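You operate a simulated robot arm through the tools that you are given. There is no shell and no other tool.

You run a simulated robot arm. Do the job below in one go: nothing can be reset, and whatever is moved stays where it is left.

TASK
Clamp the green block in the work table's vise and fix the 10 KG pin in it.
Fine: jaw closed and lever locked first; the block's dial ends at LOCK; leave the other block alone.

It is judged by the outcome, as a careful person would: the job done as asked, and still so three seconds after it is handed in. It fails if anything else is knocked over, pushed out of place, dropped, spilled or broken.

THE ROBOT
A 7-joint arm with a two-finger gripper, fixed in place. Base frame: the origin is at the foot of the arm, x ahead of it, y to its left, z up; the work surface is at about z = 860. Units: mm, degrees, N and s.
With the tool pointing down near the work surface it reaches from about 360 to 780 mm from the base axis. Its first joint turns from -143.0 to 143.0 degrees. Payload 2.45 kg.
Tool frame: the origin (TCP) lies between the finger pads and is the grasp point; the fingertips stand 26 mm ahead of it; z points along the fingers, y is the line along which they close. Largest opening 96 mm; the body of the gripper starts 69 mm behind the TCP.
Orientation is that of the tool frame in the base frame, as a unit quaternion [x, y, z, w]. With the fingers straight down and closing along the base's y, the tool's x points along the base's -x, its y along +y and its z along -z.

THE INTERFACE
- The arm moves only by the tool arm_command. Its argument "rows" is a list of rows, each a list of 3 entries, a list of its own where there are three numbers: the shift along the tool's x, y, z in mm, then the turn, a rotation vector about the tool's x, y, z in degrees, then the finger opening in mm, from 0 to 96. In form: [[[dx, dy, dz], [rx, ry, rz], gripper], ...]. A call has 1 to 20 rows; each row is the pose to reach, as a shift and turn from the pose commanded when the call began, along the tool's axes at that moment. Rows are played at 5 a second. More than 50 mm and 8.6 degrees between two rows, or a gripper value outside its range, and nothing of the call is played. Where a pose cannot be reached the arm comes as near as it can. A force on the tool above 40 N (or 10 N above the force at the start of the call, whichever is more), or a blocked arm, ends the call early, and 0.2 s more pass. Each finger halts on what it meets, pressing with about 44 N; the grip force reading is that of the motor and also rises with nothing between the fingers. The clock runs only during rows and for 0.2 s after the last one: add rows that repeat a pose to give the fingers time. The reply holds the time, the measured pose of the TCP, the force on the tool along the base axes, the opening and the grip force, in the units named above and with some noise, with the torque about the TCP (base axes, N m) and any sound that the robot's microphone picked up.
- Cameras (640 x 400 px; columns grow to the right, rows downward): "scene" is fixed at [399.7, 661.1, 1476.5]; the picture's right is [-0.91, -0.42, 0.00], its down [-0.31, 0.67, -0.68] and it looks along [0.29, -0.61, -0.74] (base axes); focal length 309 px, centre (320, 200). "wrist" rides on the gripper at [82, 3, -98] in the tool frame; the picture's right is [-0.04, 1.00, 0.00], its down [-0.73, -0.03, -0.68] and it looks along [-0.68, -0.03, 0.73] (tool axes); focal length 256 px, centre (320, 200).
- get_image(camera): a new picture of that camera. It takes no simulated time.
- raise_lower(by): slides the trunk up (or, below 0, down) by that many mm; the arm rides with it, the base frame stays. It gives what a move gives, with no picture.
- locate(camera, pixels): for up to 12 pixels [column, row] of the newest picture of that camera ("zoom" is the newest enlarged one), the place [x, y, z] in the base frame of the surface seen there, good to about 3 mm, but the place of the scene camera against the robot may be out by one fixed shift of up to 18 mm in any direction. It takes no simulated time.
- close_up(camera, box): a new picture of the part [left, top, right, bottom] of that camera's present view, enlarged. It takes no simulated time.
- sign_off(): hands the job in; it is judged then, once.

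Leave the gripper open and the arm clear of the work at the hand-in unless told otherwise.

The tools are called as a command line: name --argument value ..., lists and objects as JSON in quotes. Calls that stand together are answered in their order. arm_command: Moves the arm, as the interface text tells. Its arguments: {"type":"object","properties":{"rows":{"type":"array","items":{"type":"array"}}},"required":["rows"]} The other tools are called the same way: raise_lower (by) slides the trunk up or down; get_image (camera) takes a picture; locate (camera, pixels) gives the place of the surface under pixels of a picture; close_up (camera, box) takes an enlarged picture of a part of a camera's view; sign_off () hands the job in.

At the start:

```text
time: 0.0
tool_pos: [353.8, 346.2, 1183.8]
tcp_rot: [0.0, 1.0, 0.0, 0.0]
contact_force: [0.4, 0.6, -0.6]
torque: [0.03, 0.0, -0.02]
width: 95.8
finger_force: 0.0
trunk travel left (down, up): [-575.0, 65.0]
```

scene: 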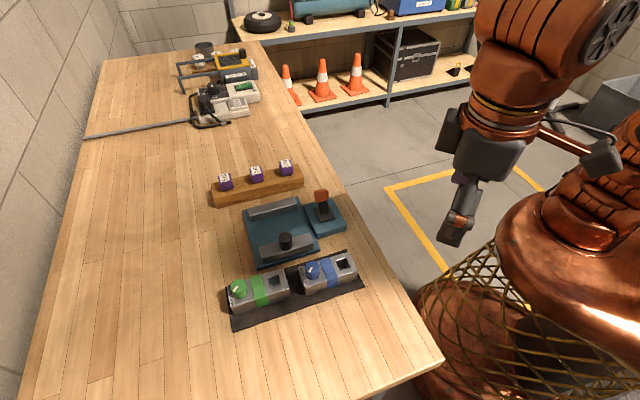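
wrist: 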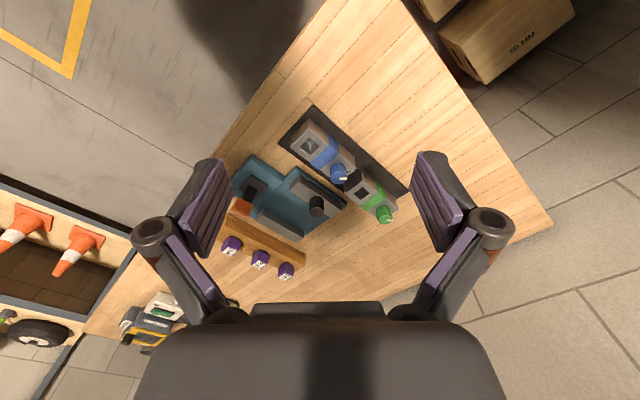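

I see a table with the vise (teal), a wooden rack with three purple pins, and green and blue blocks on a black mat. I'll take close-ups of each.

close_up --camera "scene" --box '[200, 150, 370, 256]'

close_up --camera "scene" --box '[210, 230, 380, 336]'

close_up --camera "wrist" --box '[210, 90, 420, 290]'

```text
3.76 times, centred on (285, 203) of scene
```

zoom: 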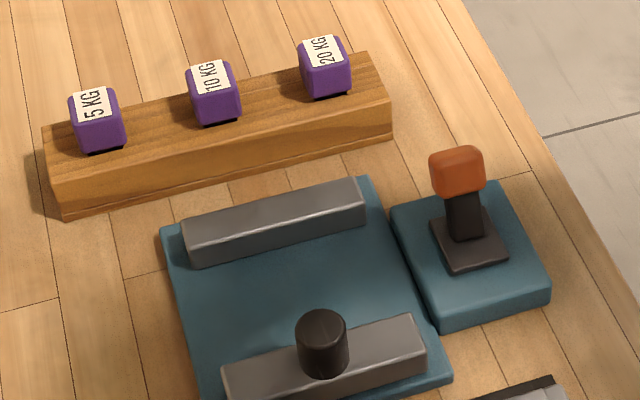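

```text
3.76 times, centred on (295, 283) of scene
```

zoom: 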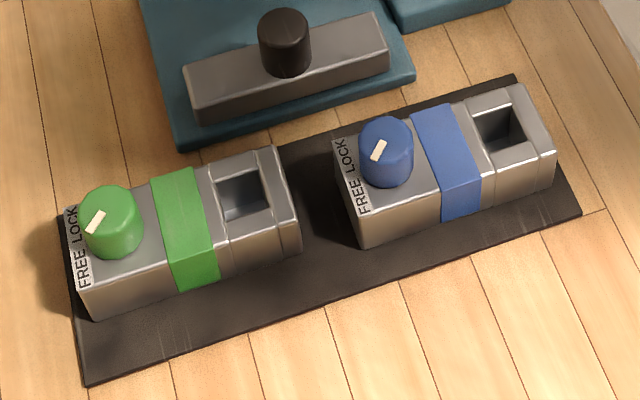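

```text
2.00 times, centred on (315, 190) of wrist
```

zoom: 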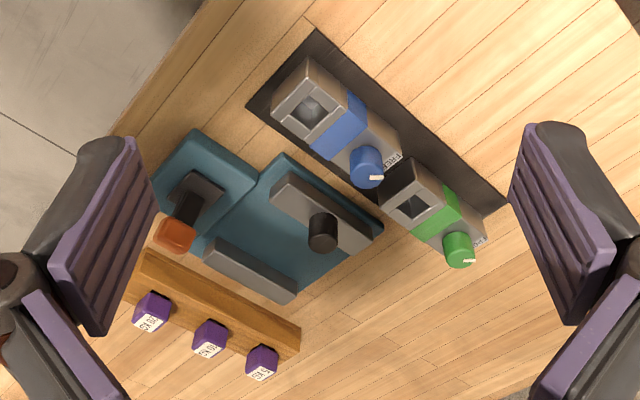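

The close-ups show the dial with FREE/LOCK marks, the sliding jaw with a black knob, and a lever with an orange knob. Next I'll locate points on the newest zoom (wrist): vise jaws, knob, lever, pins and the green block's corners.

locate --camera "zoom" --pixels '[[323, 222], [285, 180], [378, 232], [212, 245], [292, 296], [175, 232], [195, 188], [152, 308], [210, 335], [263, 358], [280, 248], [215, 155]]'

locate --camera "zoom" --pixels '[[412, 162], [383, 203], [463, 196], [484, 238], [415, 226], [458, 242], [410, 208], [440, 212], [310, 62], [367, 156], [320, 35], [505, 208]]'

```text
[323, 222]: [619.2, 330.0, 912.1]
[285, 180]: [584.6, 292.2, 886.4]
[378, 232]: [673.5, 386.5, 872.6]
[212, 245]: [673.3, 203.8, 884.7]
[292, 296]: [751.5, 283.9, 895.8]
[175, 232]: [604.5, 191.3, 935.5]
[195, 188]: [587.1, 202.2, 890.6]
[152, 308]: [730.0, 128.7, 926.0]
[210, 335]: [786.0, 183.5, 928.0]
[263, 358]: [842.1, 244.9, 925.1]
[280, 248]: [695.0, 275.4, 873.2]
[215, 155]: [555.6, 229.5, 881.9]
```

```text
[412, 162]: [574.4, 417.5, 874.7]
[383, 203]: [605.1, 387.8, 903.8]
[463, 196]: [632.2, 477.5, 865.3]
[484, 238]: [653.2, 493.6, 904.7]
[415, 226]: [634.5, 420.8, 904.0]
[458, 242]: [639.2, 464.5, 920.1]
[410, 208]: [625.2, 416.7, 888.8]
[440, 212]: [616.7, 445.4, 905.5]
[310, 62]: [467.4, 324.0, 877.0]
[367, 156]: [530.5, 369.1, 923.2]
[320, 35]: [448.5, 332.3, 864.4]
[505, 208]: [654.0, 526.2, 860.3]
```

Everything on the table is turned by about 45° to the base. I'll turn the tool -45° about its z and move to a viewpoint over the work, high and clear.

arm_command --rows '[[[-22, -21, 10], [0, 0, -7.5], 95], [[-45, -42, 20], [0, 0, -15], 95], [[-68, -63, 30], [0, 0, -22.5], 95], [[-90, -84, 40], [0, 0, -30], 95], [[-113, -105, 50], [0, 0, -37.5], 95], [[-136, -126, 60], [0, 0, -45], 95], [[-136, -126, 60], [0, 0, -45], 95]]'

get_image --camera "wrist"

```text
time: 1.6
tool_pos: [491.3, 221.0, 1124.6]
tcp_rot: [-0.383, 0.924, 0.001, 0.0]
contact_force: [-0.1, 0.3, 0.5]
torque: [0.01, 0.06, -0.01]
width: 94.8
finger_force: 0.0
trunk travel left (down, up): [-575.0, 65.0]
```

```text
taken
```

wrist: 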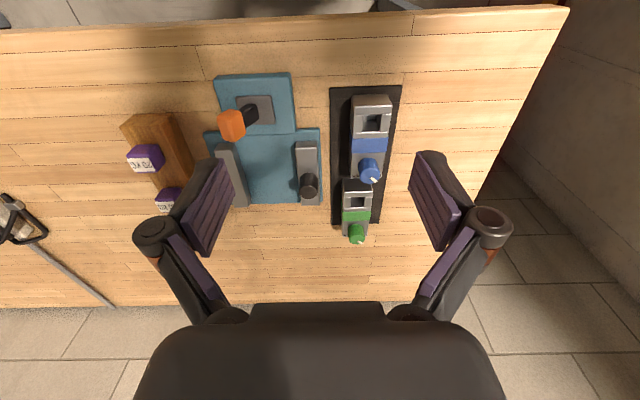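

The view is now aligned with the layout: vise at left, green block at (355,210). I'll enlarge the vise and green block region.

close_up --camera "wrist" --box '[290, 75, 450, 255]'

close_up --camera "wrist" --box '[190, 60, 350, 220]'

```text
2.22 times, centred on (370, 165) of wrist
```

zoom: 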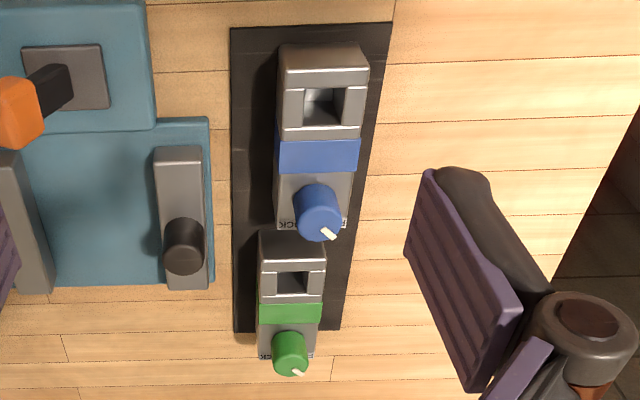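

```text
2.50 times, centred on (270, 140) of wrist
```

zoom: 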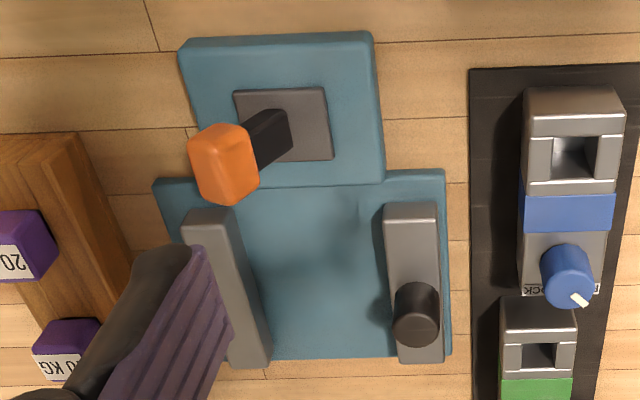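

I'll move nearer to the green block to see it better (about 110 mm shift, still ~150 mm above everything).

arm_command --rows '[[[-30, 17, 24], [0, 0, 0], 95], [[-60, 34, 48], [0, 0, 0], 95], [[-88, 50, 72], [0, 0, 0], 95], [[-88, 50, 72], [0, 0, 0], 95]]'

get_image --camera "wrist"

```text
time: 2.6
tool_pos: [518.2, 317.2, 1052.8]
tcp_rot: [-0.382, 0.924, 0.0, 0.0]
contact_force: [1.2, 0.0, 0.4]
torque: [-0.02, 0.0, 0.0]
width: 94.9
finger_force: 0.0
trunk travel left (down, up): [-575.0, 65.0]
```

```text
taken
```

wrist: 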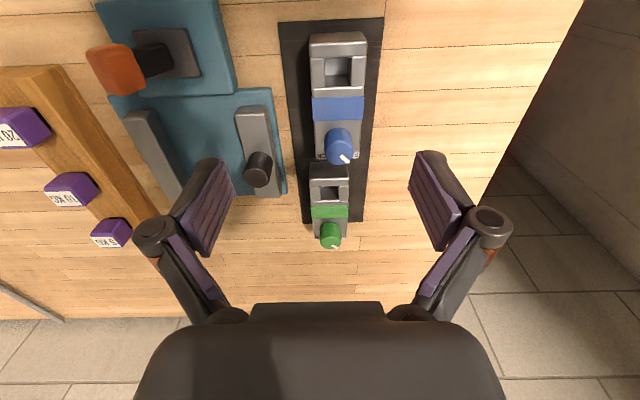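

close_up --camera "wrist" --box '[265, 145, 393, 255]'

```text
3.64 times, centred on (329, 200) of wrist
```

zoom: 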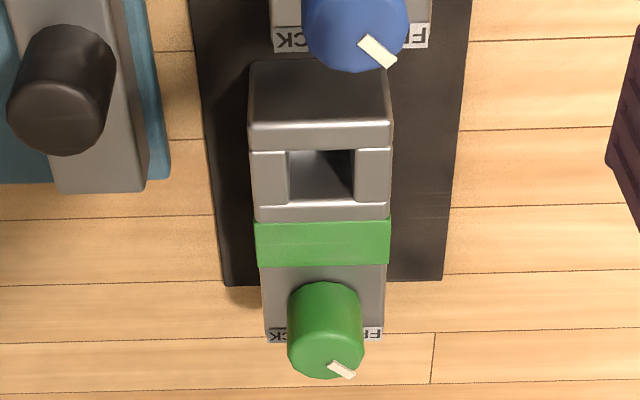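

The green dial's white mark points toward FREE (right); LOCK is at left. I'll locate block corners, hole and dial in this zoom.

locate --camera "zoom" --pixels '[[255, 128], [385, 128], [258, 210], [386, 210], [262, 240], [382, 240], [262, 300], [380, 300], [325, 345], [342, 370], [322, 180], [300, 180]]'

locate --camera "zoom" --pixels '[[260, 265], [386, 265], [320, 215], [320, 265], [320, 130], [320, 146], [320, 208], [320, 90], [275, 335], [375, 335], [240, 230], [325, 362]]'

```text
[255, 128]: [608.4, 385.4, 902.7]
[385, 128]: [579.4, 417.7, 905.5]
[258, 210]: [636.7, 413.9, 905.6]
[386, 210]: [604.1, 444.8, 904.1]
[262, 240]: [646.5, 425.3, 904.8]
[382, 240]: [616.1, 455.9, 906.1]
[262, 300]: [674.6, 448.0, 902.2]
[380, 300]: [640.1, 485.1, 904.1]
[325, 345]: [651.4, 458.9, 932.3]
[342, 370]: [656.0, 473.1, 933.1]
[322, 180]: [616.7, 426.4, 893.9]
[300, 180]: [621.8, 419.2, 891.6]
```

```text
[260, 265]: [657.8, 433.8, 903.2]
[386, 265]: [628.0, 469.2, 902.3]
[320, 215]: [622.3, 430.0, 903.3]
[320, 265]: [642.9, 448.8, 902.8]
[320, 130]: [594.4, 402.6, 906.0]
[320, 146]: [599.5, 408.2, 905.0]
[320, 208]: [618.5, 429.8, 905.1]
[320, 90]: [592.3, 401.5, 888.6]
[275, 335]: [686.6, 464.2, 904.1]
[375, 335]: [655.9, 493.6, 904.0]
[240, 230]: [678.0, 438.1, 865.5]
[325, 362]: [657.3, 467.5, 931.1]
```

The block is about 46 mm wide and 115 mm long, lying along the 45° direction, top at z≈905, dial top z≈932. Now I'll shift left to view the vise.

arm_command --rows '[[[20, -40, 0], [0, 0, 0], 95], [[40, -80, 0], [0, 0, 0], 95], [[60, -120, 0], [0, 0, 0], 95], [[60, -145, 0], [0, 0, 0], 95], [[60, -145, 0], [0, 0, 0], 95]]'

get_image --camera "wrist"

close_up --camera "wrist" --box '[200, 60, 440, 210]'

```text
time: 3.8
tool_pos: [576.7, 173.5, 1051.0]
tcp_rot: [-0.383, 0.924, 0.0, 0.001]
contact_force: [-0.4, 0.0, 0.2]
torque: [0.0, 0.0, 0.02]
width: 94.9
finger_force: 0.0
trunk travel left (down, up): [-575.0, 65.0]
```

```text
taken
```

wrist: 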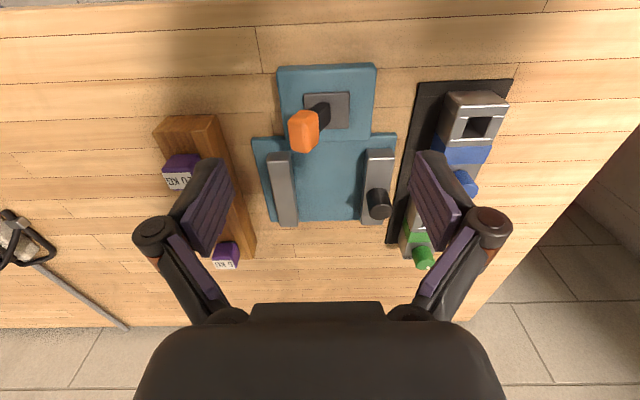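

```text
2.67 times, centred on (320, 135) of wrist
```

zoom: 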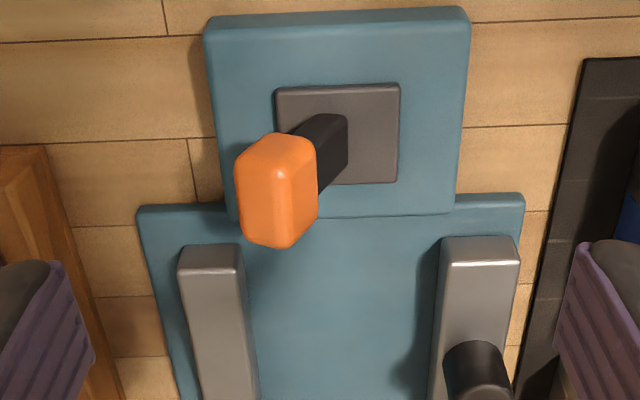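

The lever leans left (towards the fixed jaw). I'll locate its points and the jaw faces in this zoom.

locate --camera "zoom" --pixels '[[275, 150], [280, 200], [330, 130], [325, 180], [280, 92], [395, 92], [392, 180], [300, 178], [370, 150], [335, 118], [280, 240], [300, 60]]'

locate --camera "zoom" --pixels '[[182, 275], [240, 275], [200, 380], [245, 380], [445, 268], [518, 268], [436, 330], [515, 330], [475, 350], [480, 390], [340, 300], [340, 380]]'

close_up --camera "wrist" --box '[240, 120, 400, 240]'

```text
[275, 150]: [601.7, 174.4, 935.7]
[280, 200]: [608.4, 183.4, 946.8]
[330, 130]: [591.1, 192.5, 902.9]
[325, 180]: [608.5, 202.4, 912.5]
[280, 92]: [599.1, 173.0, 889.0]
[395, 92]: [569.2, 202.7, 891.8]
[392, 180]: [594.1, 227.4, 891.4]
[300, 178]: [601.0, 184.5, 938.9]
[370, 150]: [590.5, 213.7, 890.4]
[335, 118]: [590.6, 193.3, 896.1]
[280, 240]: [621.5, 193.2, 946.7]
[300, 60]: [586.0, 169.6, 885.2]
```

```text
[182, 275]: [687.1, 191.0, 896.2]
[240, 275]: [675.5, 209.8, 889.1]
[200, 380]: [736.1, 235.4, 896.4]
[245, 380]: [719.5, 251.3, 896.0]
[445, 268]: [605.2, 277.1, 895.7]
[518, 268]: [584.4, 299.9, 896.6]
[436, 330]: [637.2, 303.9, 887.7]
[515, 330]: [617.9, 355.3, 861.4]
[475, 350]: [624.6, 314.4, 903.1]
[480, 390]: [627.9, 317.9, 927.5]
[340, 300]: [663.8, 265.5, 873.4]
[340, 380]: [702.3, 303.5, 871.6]
```

```text
3.33 times, centred on (320, 180) of wrist
```

zoom: 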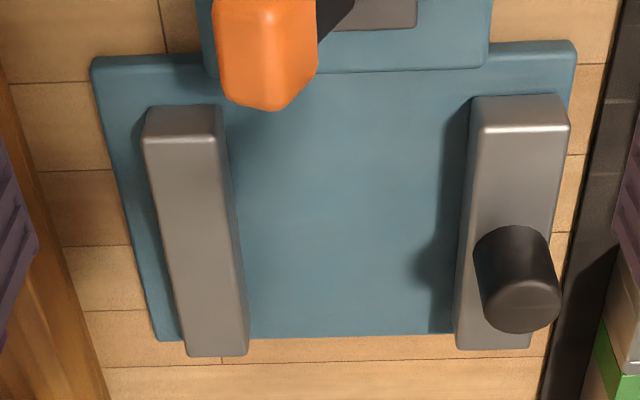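

Now the jaw ends, knob, and vise floor in this newest zoom.

locate --camera "zoom" --pixels '[[152, 136], [218, 136], [190, 350], [246, 350], [478, 128], [563, 128], [460, 340], [530, 340], [520, 295], [520, 240], [487, 280], [555, 280]]'

locate --camera "zoom" --pixels '[[490, 312], [550, 312], [520, 325], [524, 310], [300, 120], [300, 320], [240, 250], [455, 250], [460, 180], [228, 180], [350, 75], [350, 335]]'

```text
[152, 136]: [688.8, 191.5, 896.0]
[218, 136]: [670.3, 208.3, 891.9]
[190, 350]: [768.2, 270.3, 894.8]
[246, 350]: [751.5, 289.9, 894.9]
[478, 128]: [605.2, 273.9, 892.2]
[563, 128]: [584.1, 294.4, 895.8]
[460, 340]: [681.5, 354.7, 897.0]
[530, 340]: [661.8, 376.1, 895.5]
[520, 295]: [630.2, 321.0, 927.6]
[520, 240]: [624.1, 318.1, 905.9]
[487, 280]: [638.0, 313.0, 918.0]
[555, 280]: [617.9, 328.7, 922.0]
```

```text
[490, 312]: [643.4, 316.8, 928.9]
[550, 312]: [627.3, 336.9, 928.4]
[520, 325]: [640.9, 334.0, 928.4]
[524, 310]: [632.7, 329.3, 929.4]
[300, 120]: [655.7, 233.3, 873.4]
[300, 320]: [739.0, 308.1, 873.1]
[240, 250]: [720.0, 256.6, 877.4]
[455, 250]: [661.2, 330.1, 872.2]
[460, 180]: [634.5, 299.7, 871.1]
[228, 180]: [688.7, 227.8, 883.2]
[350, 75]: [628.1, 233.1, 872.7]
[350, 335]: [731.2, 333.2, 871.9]
```

Measured in block axes (u along 45°, w across): jaw faces at w≈-328 (fixed) and -232 (moving), jaw tops z≈896, floor z≈873, knob at u≈679, lever plate at u≈563, w≈-280 with the knob leaning to w≈-300. I'll move above the green block's band, staying high.

arm_command --rows '[[[-38, 25, 0], [0, 0, 0], 95], [[-76, 50, 0], [0, 0, 0], 95], [[-114, 75, 0], [0, 0, 0], 95], [[-152, 100, 0], [0, 0, 0], 95], [[-190, 125, 0], [0, 0, 0], 95], [[-226, 149, 0], [0, 0, 0], 95], [[-226, 149, 40], [0, 0, 0], 95], [[-226, 149, 70], [0, 0, 0], 95], [[-226, 149, 70], [0, 0, 0], 95]]'

get_image --camera "wrist"

get_image --camera "scene"

```text
time: 5.8
tool_pos: [624.7, 433.0, 978.1]
tcp_rot: [-0.382, 0.924, 0.0, 0.0]
contact_force: [-0.1, -0.4, 0.6]
torque: [-0.02, 0.0, 0.01]
width: 95.0
finger_force: 0.1
out of reach, approached as far as the arm can: row 5, 6, 7, 8, 9
trunk travel left (down, up): [-575.0, 65.0]
```

```text
taken
```

wrist: 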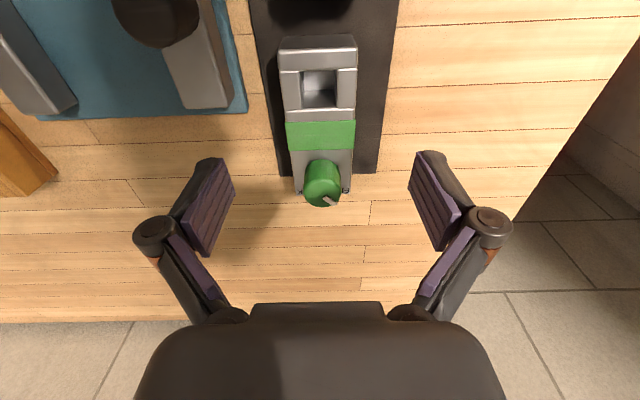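

```text
taken
```

scene: 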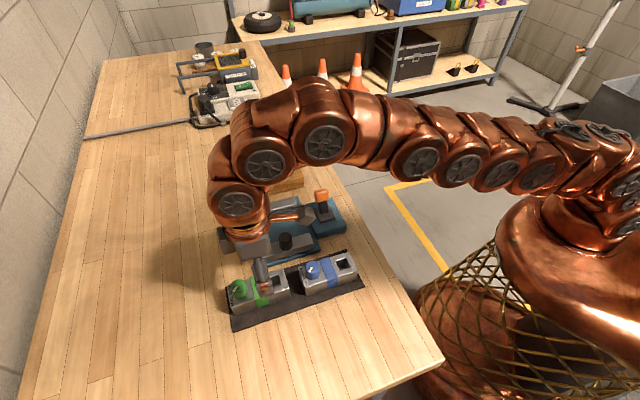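

The arm stopped at about r=760 mm here. I'll check how reach changes lower down: going down 20 mm with the same horizontal target (fingers straddling the block, tips at ~932 still above it).

arm_command --rows '[[[0, 0, 10], [0, 0, 0], 95], [[0, 0, 20], [0, 0, 0], 95], [[0, 0, 20], [0, 0, 0], 95]]'

```text
time: 6.6
tool_pos: [625.2, 432.2, 958.2]
tcp_rot: [-0.383, 0.924, 0.0, 0.0]
contact_force: [0.2, -0.5, -0.1]
torque: [0.0, 0.0, 0.0]
width: 95.0
finger_force: 0.1
trunk travel left (down, up): [-575.0, 65.0]
```

That's reached: u=747.7, w=-136.5. I'd like ~9 mm more toward the block's middle; trying that.

arm_command --rows '[[[-9, 0, 0], [0, 0, 0], 95], [[-9, 0, 0], [0, 0, 0], 95]]'

```text
time: 7.2
tool_pos: [630.1, 438.7, 958.8]
tcp_rot: [-0.382, 0.924, 0.0, 0.001]
contact_force: [0.4, 0.0, 0.3]
torque: [0.03, -0.02, -0.05]
width: 94.9
finger_force: 0.1
trunk travel left (down, up): [-575.0, 65.0]
```

Reached (u=755.8). Now descend 44 mm to TCP z≈915 so the fingertips are ~16 mm down the block sides.

arm_command --rows '[[[0, 0, 15], [0, 0, 0], 95], [[0, 0, 30], [0, 0, 0], 95], [[0, 0, 44], [0, 0, 0], 95], [[0, 0, 44], [0, 0, 0], 95]]'

get_image --camera "wrist"

close_up --camera "scene" --box '[200, 210, 360, 310]'

```text
time: 8.2
tool_pos: [629.2, 439.8, 913.8]
tcp_rot: [-0.384, 0.923, 0.0, 0.0]
contact_force: [-0.3, -0.6, 1.2]
torque: [-0.02, 0.03, 0.0]
width: 95.0
finger_force: 0.1
trunk travel left (down, up): [-575.0, 65.0]
```

```text
taken
```

wrist: 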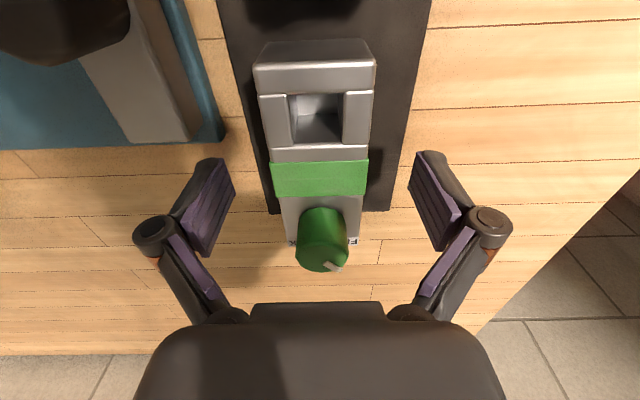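

```text
4.00 times, centred on (280, 260) of scene
```

zoom: 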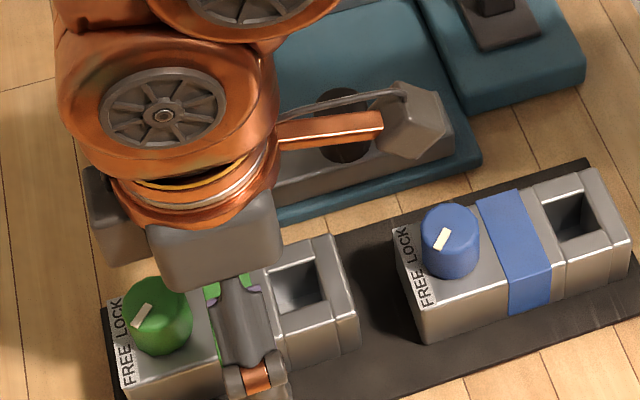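

The fingers straddle the green band, clear of the dial and hole. Closing.

arm_command --rows '[[[0, 0, 0], [0, 0, 0], 60], [[0, 0, 0], [0, 0, 0], 50], [[0, 0, 0], [0, 0, 0], 30], [[0, 0, 0], [0, 0, 0], 30], [[0, 0, 0], [0, 0, 0], 30], [[0, 0, 0], [0, 0, 0], 30]]'

```text
time: 9.6
tool_pos: [630.0, 438.4, 914.0]
tcp_rot: [-0.383, 0.924, 0.0, 0.001]
contact_force: [2.8, -0.9, 1.5]
torque: [-0.04, -0.09, -0.03]
width: 49.6
finger_force: 43.8
trunk travel left (down, up): [-575.0, 65.0]
```

Gripped at 49.6 mm width. Lifting slowly 40 mm to check it's secure.

arm_command --rows '[[[0, 0, -8], [0, 0, 0], 30], [[0, 0, -20], [0, 0, 0], 30], [[2, 0, -32], [0, 0, 0], 30], [[4, 0, -42], [0, 0, 0], 30], [[4, 0, -42], [0, 0, 0], 30]]'

get_image --camera "wrist"

close_up --camera "scene" --box '[200, 200, 360, 300]'

```text
time: 10.8
tool_pos: [627.7, 437.8, 957.5]
tcp_rot: [-0.383, 0.924, -0.001, 0.0]
contact_force: [-0.4, -0.2, -4.4]
torque: [-0.05, 0.01, 0.0]
width: 49.8
finger_force: 43.9
trunk travel left (down, up): [-575.0, 65.0]
```

```text
taken
```

wrist: 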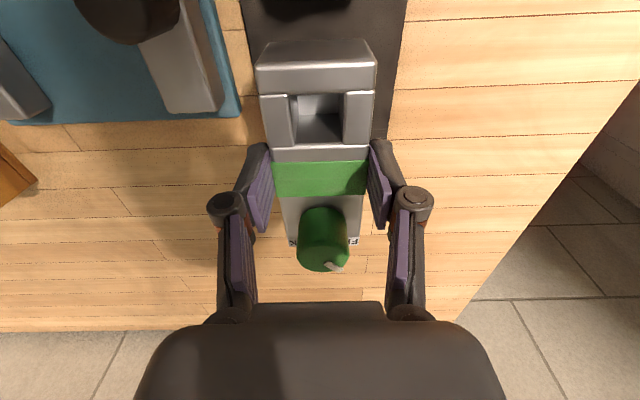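

```text
4.00 times, centred on (280, 250) of scene
```

zoom: 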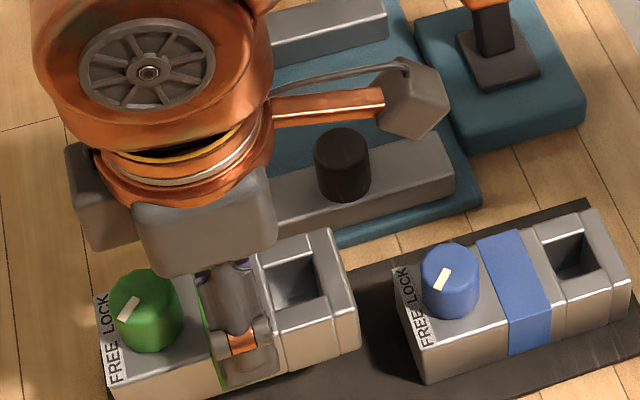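

The block hangs level and secure (≈0.45 kg). I'll lift to z≈1000 and carry it over the moving jaw to above the gap: target TCP u≈674, w≈-298.

arm_command --rows '[[[12, 0, -22], [0, 0, 0], 30], [[25, 0, -43], [0, 0, 0], 30], [[35, -30, -43], [0, 0, 0], 30], [[45, -60, -43], [0, 0, 0], 30], [[55, -90, -43], [0, 0, 0], 30], [[65, -120, -43], [0, 0, 0], 30], [[75, -145, -43], [0, 0, 0], 30], [[79, -164, -43], [0, 0, 0], 30], [[79, -164, -43], [0, 0, 0], 30]]'

get_image --camera "wrist"

get_image --camera "scene"

```text
time: 12.8
tool_pos: [687.3, 265.2, 998.2]
tcp_rot: [-0.382, 0.924, -0.001, 0.0]
contact_force: [0.1, -1.2, -4.7]
torque: [-0.03, -0.02, -0.03]
width: 49.7
finger_force: 43.8
trunk travel left (down, up): [-575.0, 65.0]
```

```text
taken
```

wrist: 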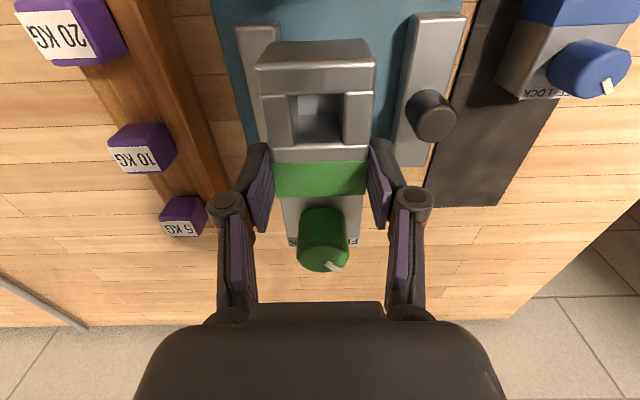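

```text
taken
```

scene: 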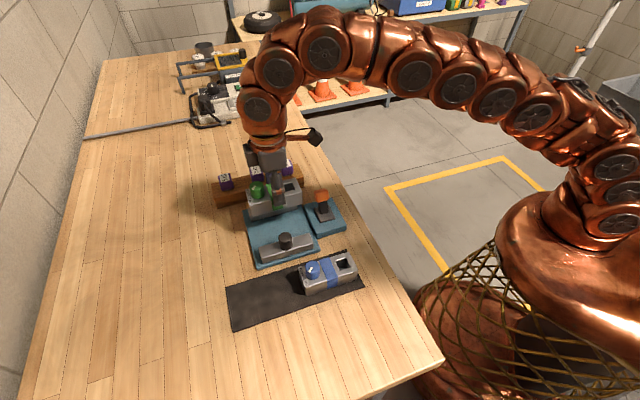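

The block hovers above the gap. I'll verify offsets by locating block corners and jaw ends in this wrist view.

locate --camera "wrist" --pixels '[[260, 92], [374, 92], [270, 160], [368, 160], [245, 40], [274, 40], [418, 22], [462, 22], [402, 160], [428, 160], [440, 117], [320, 238]]'

```text
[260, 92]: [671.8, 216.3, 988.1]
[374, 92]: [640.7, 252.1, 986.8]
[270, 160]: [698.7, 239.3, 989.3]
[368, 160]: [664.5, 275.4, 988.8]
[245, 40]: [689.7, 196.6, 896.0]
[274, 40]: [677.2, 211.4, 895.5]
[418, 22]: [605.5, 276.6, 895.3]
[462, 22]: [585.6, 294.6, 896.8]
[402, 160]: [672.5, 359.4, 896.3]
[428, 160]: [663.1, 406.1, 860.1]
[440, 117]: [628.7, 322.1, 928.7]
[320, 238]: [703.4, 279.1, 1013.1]
```

Block faces at w≈-324 and -275, inside the gap with ~5 mm to the fixed jaw. Lowering to just above the vise floor.

arm_command --rows '[[[0, 0, 18], [0, 0, 0], 30], [[0, 0, 36], [0, 0, 0], 30], [[0, 0, 54], [0, 0, 0], 30], [[0, 0, 66], [0, 0, 0], 30], [[0, 0, 66], [0, 0, 0], 30]]'

close_up --camera "scene" --box '[210, 150, 370, 270]'

```text
time: 14.0
tool_pos: [686.6, 264.4, 932.5]
tcp_rot: [-0.384, 0.923, -0.001, -0.001]
contact_force: [1.2, -0.2, -4.7]
torque: [0.04, 0.04, 0.0]
width: 49.5
finger_force: 44.3
trunk travel left (down, up): [-575.0, 65.0]
```

```text
3.33 times, centred on (290, 210) of scene
```

zoom: 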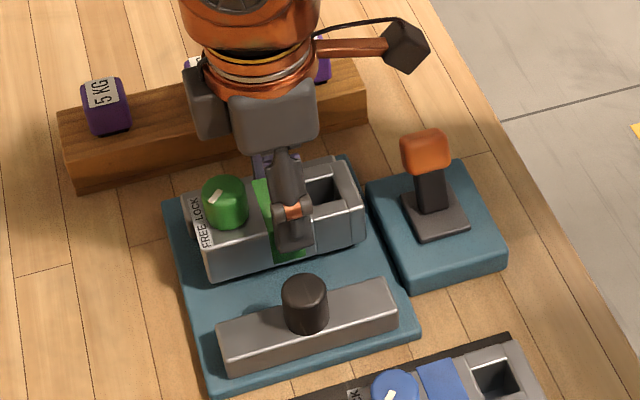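

Good position. Lowering the last millimetres in small steps, watching force.

arm_command --rows '[[[0, 0, 2], [0, 0, 0], 30], [[0, 0, 4], [0, 0, 0], 30], [[0, 0, 6], [0, 0, 0], 30], [[0, 0, 7], [0, 0, 0], 30], [[0, 0, 7], [0, 0, 0], 30]]'

```text
time: 15.2
tool_pos: [687.2, 265.3, 926.5]
tcp_rot: [-0.383, 0.924, 0.0, 0.0]
contact_force: [-0.2, -0.3, -4.2]
torque: [-0.03, 0.02, 0.0]
width: 49.6
finger_force: 43.6
trunk travel left (down, up): [-575.0, 65.0]
```

arm_command --rows '[[[0, 0, 1], [0, 0, 0], 30], [[0, 0, 2], [0, 0, 0], 30], [[0, 0, 2], [0, 0, 0], 30]]'

```text
time: 16.0
tool_pos: [686.4, 263.9, 923.7]
tcp_rot: [-0.383, 0.924, 0.0, 0.0]
contact_force: [-0.3, -0.8, -4.6]
torque: [-0.04, 0.04, 0.0]
width: 49.4
finger_force: 44.2
trunk travel left (down, up): [-575.0, 65.0]
```

Still carrying the full weight (-4.6 N); continuing 1 mm at a time.

arm_command --rows '[[[0, 0, 1], [0, 0, 0], 30], [[0, 0, 1], [0, 0, 0], 30]]'

arm_command --rows '[[[0, 0, 1], [0, 0, 0], 30], [[0, 0, 1], [0, 0, 0], 30]]'

```text
time: 16.6
tool_pos: [687.4, 264.1, 922.6]
tcp_rot: [-0.382, 0.924, 0.0, 0.001]
contact_force: [0.0, 0.7, -5.1]
torque: [-0.04, 0.01, -0.04]
width: 49.9
finger_force: 44.1
trunk travel left (down, up): [-575.0, 65.0]
```

```text
time: 17.2
tool_pos: [687.1, 264.9, 922.2]
tcp_rot: [-0.383, 0.924, 0.0, 0.001]
contact_force: [0.8, 0.8, 4.4]
torque: [-0.21, 0.31, -0.06]
width: 49.2
finger_force: 43.5
trunk travel left (down, up): [-575.0, 65.0]
```

Contact made (+4.4 N): the block sits on the floor. The fingertips are right at jaw-top height, so I'll open only a little, then rise before opening fully.

arm_command --rows '[[[0, 0, -0.5], [0, 0, 0], 52], [[0, 0, -0.5], [0, 0, 0], 53], [[0, 0, -0.5], [0, 0, 0], 53], [[0, 0, -4], [0, 0, 0], 54], [[0, 0, -10], [0, 0, 0], 60], [[0, 0, -30], [0, 0, 0], 75], [[0, 0, -60], [0, 0, 0], 75], [[0, 0, -60], [0, 0, 0], 75]]'

get_image --camera "wrist"

close_up --camera "scene" --box '[210, 150, 370, 270]'

```text
time: 19.0
tool_pos: [687.2, 265.0, 982.2]
tcp_rot: [-0.382, 0.924, 0.0, 0.0]
contact_force: [-0.3, -0.1, -0.1]
torque: [0.01, -0.01, 0.05]
width: 75.2
finger_force: 0.0
trunk travel left (down, up): [-575.0, 65.0]
```

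```text
taken
```

wrist: 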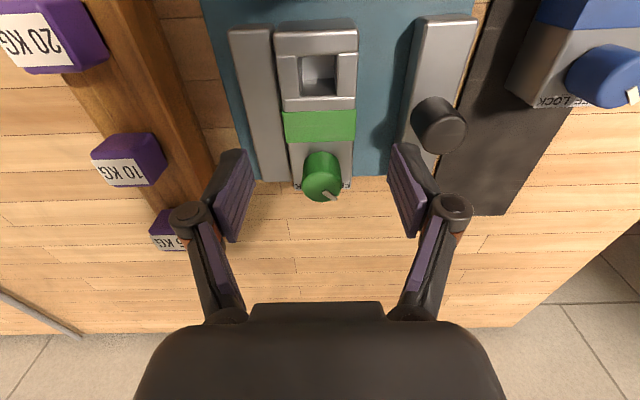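

```text
3.33 times, centred on (290, 210) of scene
```

zoom: 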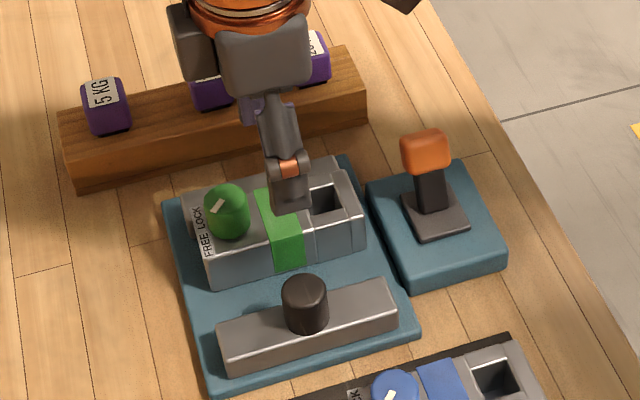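

The block stands squarely between the jaws. Next: move to the +w side of the black knob with closed fingers, then lower beside it.

arm_command --rows '[[[0, 0, -15], [0, 0, 0], 75], [[-3, 40, -15], [0, 0, 0], 50], [[-6, 80, -15], [0, 0, 0], 20], [[-7, 122, -15], [0, 0, 0], 0], [[-7, 122, 15], [0, 0, 0], 0], [[-7, 122, 40], [0, 0, 0], 0], [[-7, 122, 53], [0, 0, 0], 0], [[-7, 122, 53], [0, 0, 0], 0]]'

get_image --camera "wrist"

close_up --camera "scene" --box '[210, 150, 370, 270]'

```text
time: 20.8
tool_pos: [604.7, 354.6, 927.8]
tcp_rot: [-0.382, 0.924, 0.0, 0.0]
contact_force: [-0.4, -0.8, -0.6]
torque: [0.02, 0.0, 0.02]
width: 0.0
finger_force: 28.3
trunk travel left (down, up): [-575.0, 65.0]
```

```text
taken
```

wrist: 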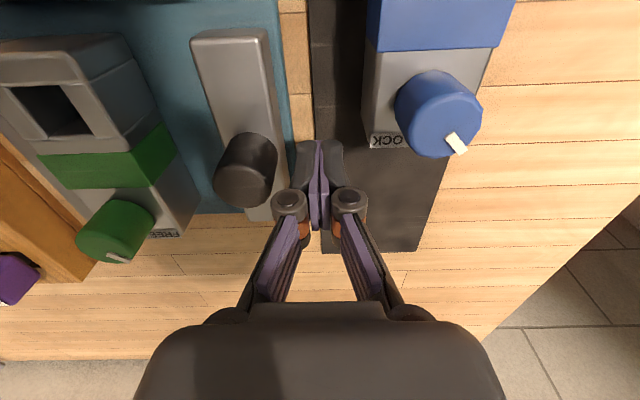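

```text
3.33 times, centred on (290, 210) of scene
```

zoom: 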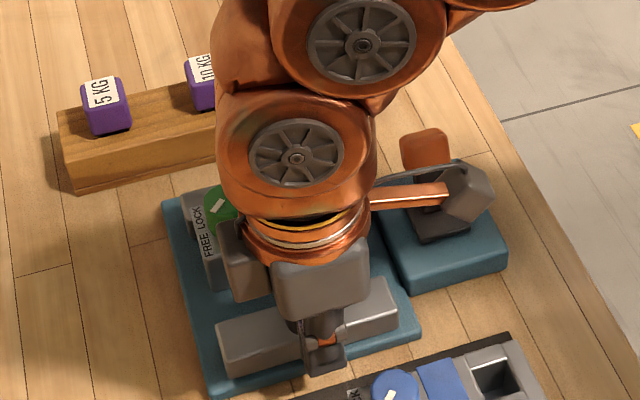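

Closed fingers are beside the knob on its +w side, at its height. Now pushing in -w slowly, 4 mm per row.

arm_command --rows '[[[0, -4, 0], [0, 0, 0], 0], [[0, -8, 0], [0, 0, 0], 0], [[0, -12, 0], [0, 0, 0], 0], [[0, -16, 0], [0, 0, 0], 0], [[0, -20, 0], [0, 0, 0], 0], [[0, -24, 0], [0, 0, 0], 0], [[0, -28, 0], [0, 0, 0], 0], [[0, -32, 0], [0, 0, 0], 0], [[0, -36, 0], [0, 0, 0], 0]]'

get_image --camera "wrist"

```text
time: 22.8
tool_pos: [630.2, 330.7, 929.0]
tcp_rot: [-0.382, 0.924, 0.0, 0.0]
contact_force: [-0.2, 0.0, 0.0]
torque: [-0.01, 0.03, -0.01]
width: 0.1
finger_force: 28.5
trunk travel left (down, up): [-575.0, 65.0]
```

```text
taken
```

wrist: 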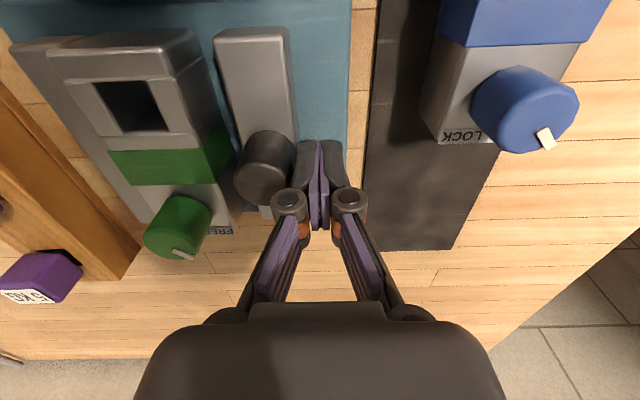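

The jaw is following the push with little force. Continuing.

arm_command --rows '[[[0, -4, 0], [0, 0, 0], 0], [[0, -8, 0], [0, 0, 0], 0], [[0, -12, 0], [0, 0, 0], 0], [[0, -15, 0], [0, 0, 0], 0], [[0, -18, 0], [0, 0, 0], 0], [[0, -21, 0], [0, 0, 0], 0], [[0, -24, 0], [0, 0, 0], 0]]'

get_image --camera "wrist"

```text
time: 24.6
tool_pos: [644.6, 316.9, 929.4]
tcp_rot: [-0.385, 0.923, 0.002, -0.002]
contact_force: [-19.9, 11.3, 7.2]
torque: [-0.04, 0.05, -0.11]
width: 0.2
finger_force: 28.6
trunk travel left (down, up): [-575.0, 65.0]
stopped in row 7: the force on the tool passed its limit at 42 N (the readings are from after the stop); the commanded pose is now the measured one
```

```text
taken
```

wrist: 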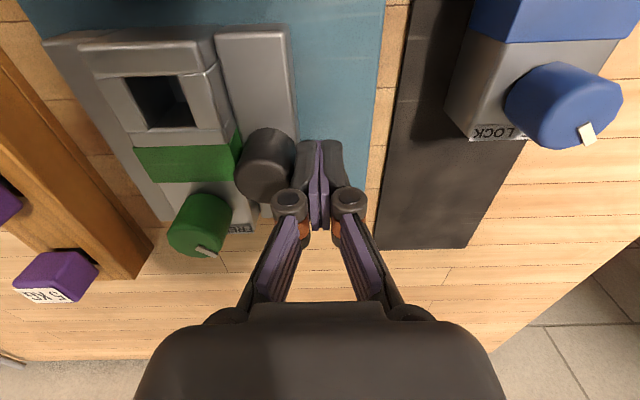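

The force reached 42 N: the jaw is hard against something. I'll check from the scene whether the block is tight against the fixed jaw.

close_up --camera "wrist" --box '[20, 10, 340, 260]'

close_up --camera "scene" --box '[210, 150, 370, 270]'

locate --camera "wrist" --pixels '[[220, 45], [288, 45], [80, 55], [208, 45], [45, 45], [265, 180], [285, 160], [190, 225], [125, 105], [190, 105]]'

```text
1.60 times, centred on (180, 135) of wrist
```

zoom: 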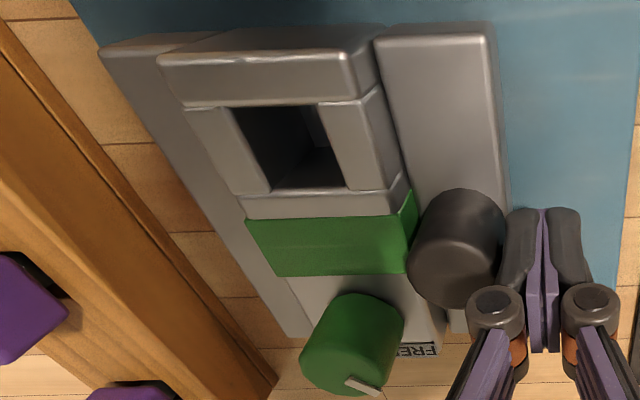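

```text
3.33 times, centred on (290, 210) of scene
```

zoom: 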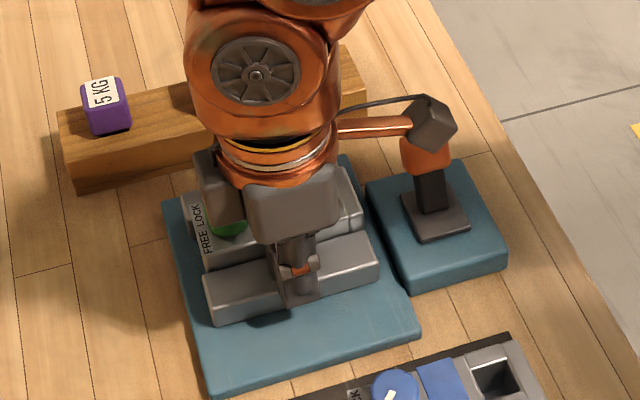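

```text
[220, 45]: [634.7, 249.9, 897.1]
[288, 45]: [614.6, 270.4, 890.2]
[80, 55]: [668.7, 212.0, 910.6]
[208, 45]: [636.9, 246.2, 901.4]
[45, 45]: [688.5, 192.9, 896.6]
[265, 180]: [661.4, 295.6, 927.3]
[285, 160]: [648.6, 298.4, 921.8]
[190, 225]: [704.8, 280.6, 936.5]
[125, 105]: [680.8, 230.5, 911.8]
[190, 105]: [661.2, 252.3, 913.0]
```

Jaw inner face now reads w≈-272 and the block -276 to -323, so it looks tight. I'll back off the knob and rise to look.

arm_command --rows '[[[0, 6, 0], [0, 0, 0], 0], [[0, 15, 0], [0, 0, 0], 0], [[20, 15, -40], [0, 0, 0], 0], [[50, 0, -80], [0, 0, 0], 0], [[80, -15, -110], [0, 0, 0], 0], [[80, -45, -110], [0, 0, 0], 0], [[80, -60, -110], [0, 0, 0], 0], [[80, -60, -110], [0, 0, 0], 0]]'

get_image --camera "wrist"

close_up --camera "wrist" --box '[220, 70, 420, 220]'

close_up --camera "scene" --box '[210, 150, 370, 270]'

```text
refused: row 4 steps farther than a row can; nothing moved
```

```text
taken
```

wrist: 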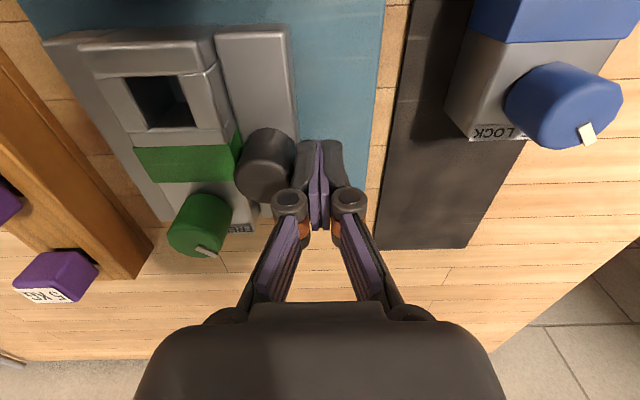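

```text
2.67 times, centred on (320, 145) of wrist
```

zoom: 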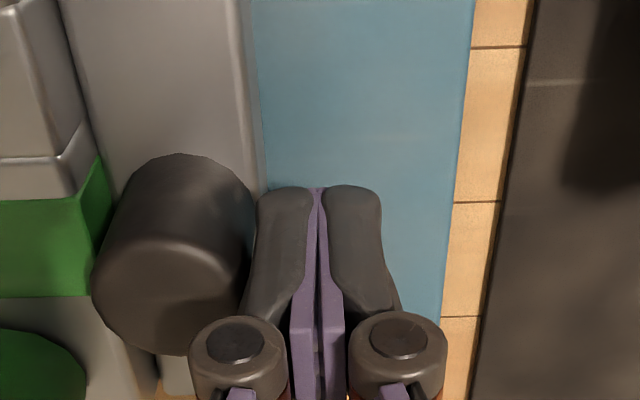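

```text
3.33 times, centred on (290, 210) of scene
```

zoom: 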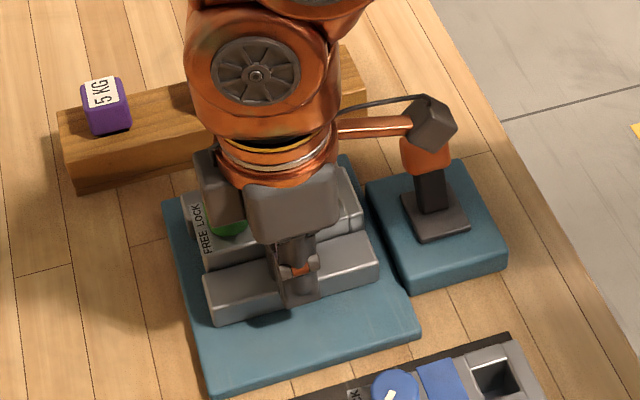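

A row was too long, so nothing moved. I'll repeat the same retreat with smaller steps.

arm_command --rows '[[[0, 6, 0], [0, 0, 0], 0], [[0, 15, 0], [0, 0, 0], 0], [[10, 15, -35], [0, 0, 0], 0], [[30, 5, -75], [0, 0, 0], 0], [[60, -5, -105], [0, 0, 0], 0], [[80, -35, -110], [0, 0, 0], 0], [[80, -60, -110], [0, 0, 0], 0], [[80, -60, -110], [0, 0, 0], 0]]'

get_image --camera "wrist"

close_up --camera "scene" --box '[210, 150, 370, 270]'

close_up --camera "wrist" --box '[220, 70, 420, 220]'

```text
time: 26.4
tool_pos: [633.5, 216.5, 1040.0]
tcp_rot: [-0.385, 0.923, 0.001, -0.001]
contact_force: [-0.1, -0.7, 0.2]
torque: [0.05, 0.01, 0.03]
width: 0.1
finger_force: 28.7
trunk travel left (down, up): [-575.0, 65.0]
```

```text
taken
```

wrist: 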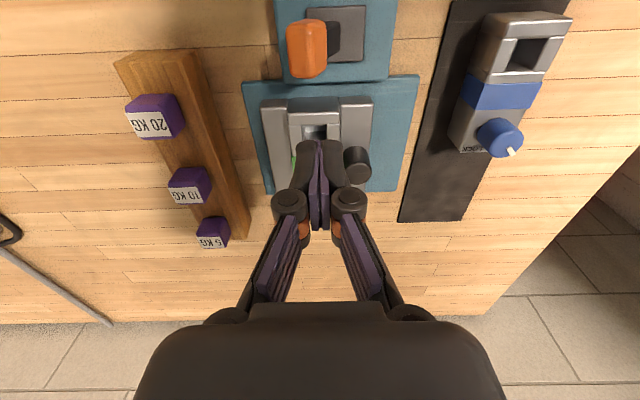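

```text
3.33 times, centred on (290, 210) of scene
```

zoom: 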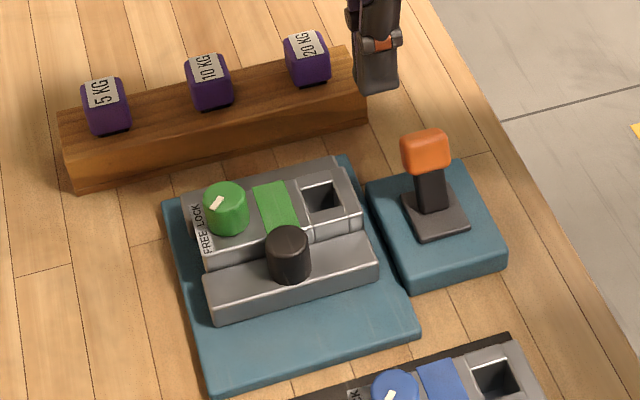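

```text
2.67 times, centred on (320, 145) of wrist
```

zoom: 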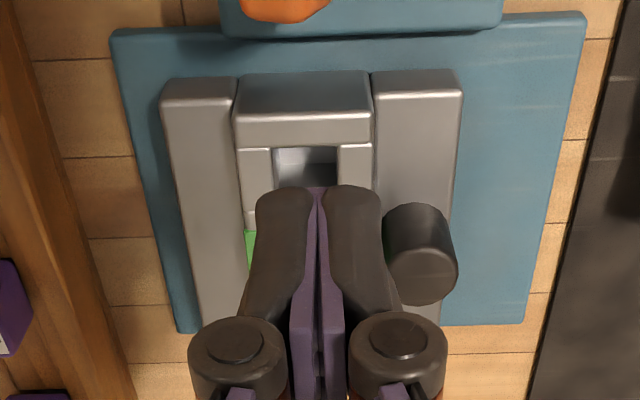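

The jaw holds the block tight against the fixed jaw (the tool is free of load). Now the lever; locating its knob at (306,48).

locate --camera "wrist" --pixels '[[290, 50], [306, 30], [323, 45], [300, 72], [318, 72], [306, 55], [333, 30], [333, 48], [360, 30], [340, 55], [312, 12], [364, 58]]'

close_up --camera "wrist" --box '[240, 0, 420, 112]'

close_up --camera "scene" --box '[290, 175, 360, 240]'

```text
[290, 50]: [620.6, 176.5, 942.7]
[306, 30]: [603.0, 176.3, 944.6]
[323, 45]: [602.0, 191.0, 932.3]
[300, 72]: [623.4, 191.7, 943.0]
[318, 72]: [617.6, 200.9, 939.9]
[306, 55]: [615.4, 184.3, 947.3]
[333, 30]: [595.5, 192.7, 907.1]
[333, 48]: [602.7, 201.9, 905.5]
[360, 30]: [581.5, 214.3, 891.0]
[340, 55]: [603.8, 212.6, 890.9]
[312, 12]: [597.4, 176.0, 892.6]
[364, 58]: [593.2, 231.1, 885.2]
```

```text
3.56 times, centred on (330, 56) of wrist
```

zoom: 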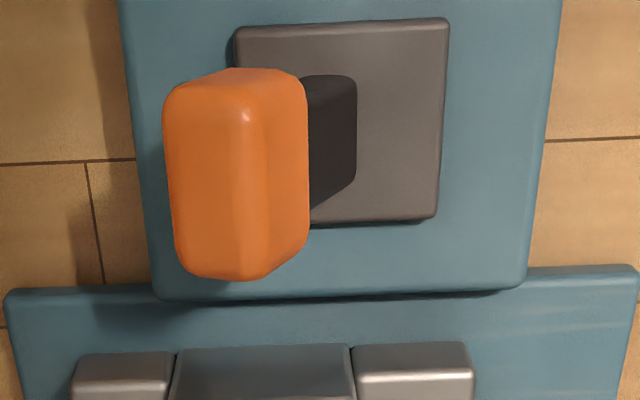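

```text
6.15 times, centred on (325, 208) of scene
```

zoom: 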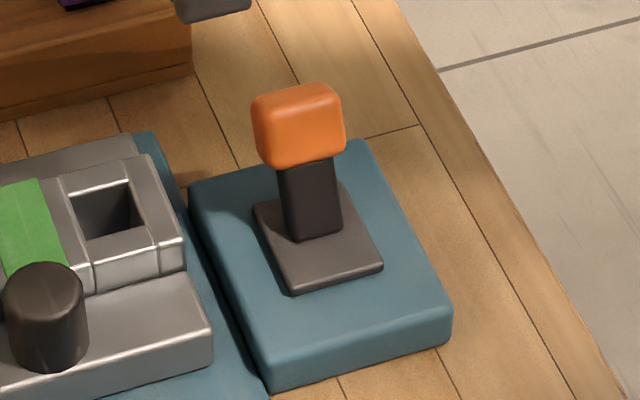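

The lever hinges across w and leans to -w; I'll bring the closed fingers to its -w side (u≈563, w≈-345), then lower to knob height (TCP z≈944).

arm_command --rows '[[[19, -25, 0], [0, 0, 0], 0], [[38, -50, 0], [0, 0, 0], 0], [[38, -50, 35], [0, 0, 0], 0], [[38, -50, 70], [0, 0, 0], 0], [[38, -50, 96], [0, 0, 0], 0], [[38, -50, 96], [0, 0, 0], 0]]'

get_image --camera "wrist"

close_up --camera "scene" --box '[250, 140, 380, 240]'

```text
time: 27.8
tool_pos: [641.4, 152.9, 940.8]
tcp_rot: [-0.384, 0.923, 0.002, -0.001]
contact_force: [-0.2, 0.2, -0.2]
torque: [-0.02, 0.04, -0.03]
width: 0.3
finger_force: 28.8
trunk travel left (down, up): [-575.0, 65.0]
```

```text
taken
```

wrist: 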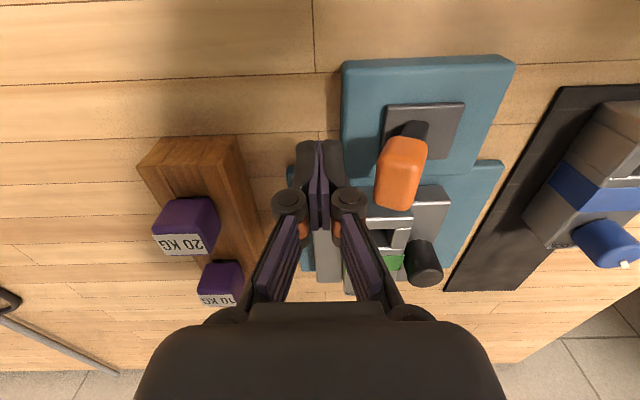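

```text
4.00 times, centred on (315, 190) of scene
```

zoom: 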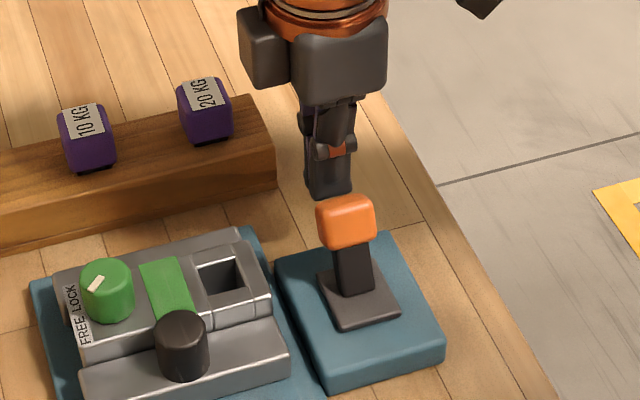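

The fingers are on the -w side of the knob in line with it. Pushing +w slowly.

arm_command --rows '[[[0, 5, 0], [0, 0, 0], 0], [[0, 10, 0], [0, 0, 0], 0], [[0, 15, 0], [0, 0, 0], 0], [[0, 20, 0], [0, 0, 0], 0], [[0, 24, 0], [0, 0, 0], 0], [[0, 28, 0], [0, 0, 0], 0], [[0, 32, 0], [0, 0, 0], 0], [[0, 36, 0], [0, 0, 0], 0], [[0, 40, 0], [0, 0, 0], 0]]'

get_image --camera "wrist"

close_up --camera "scene" --box '[250, 140, 380, 240]'

```text
time: 29.8
tool_pos: [613.4, 182.2, 942.2]
tcp_rot: [-0.385, 0.923, 0.001, -0.002]
contact_force: [0.2, -0.7, 0.3]
torque: [0.01, 0.04, -0.02]
width: 0.1
finger_force: 28.7
trunk travel left (down, up): [-575.0, 65.0]
```

```text
taken
```

wrist: 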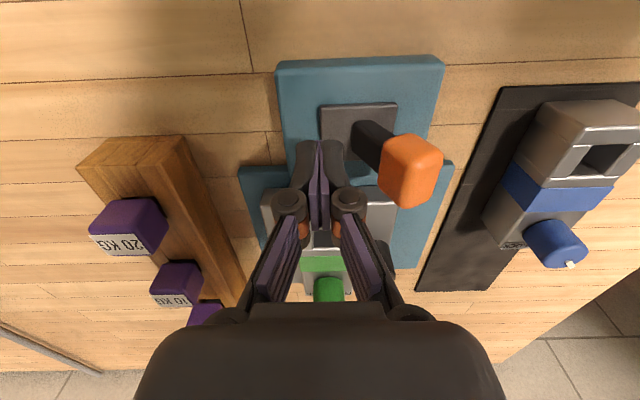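

```text
4.00 times, centred on (315, 190) of scene
```

zoom: 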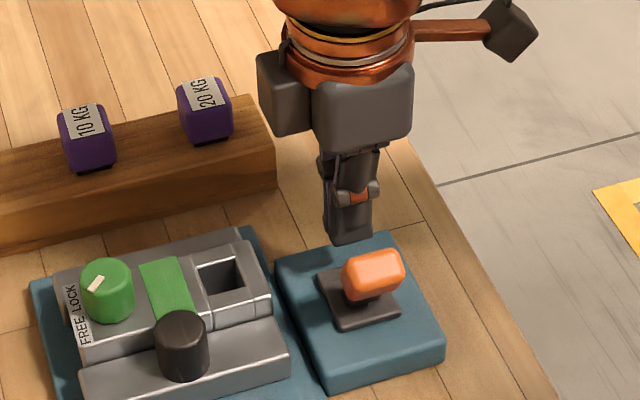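

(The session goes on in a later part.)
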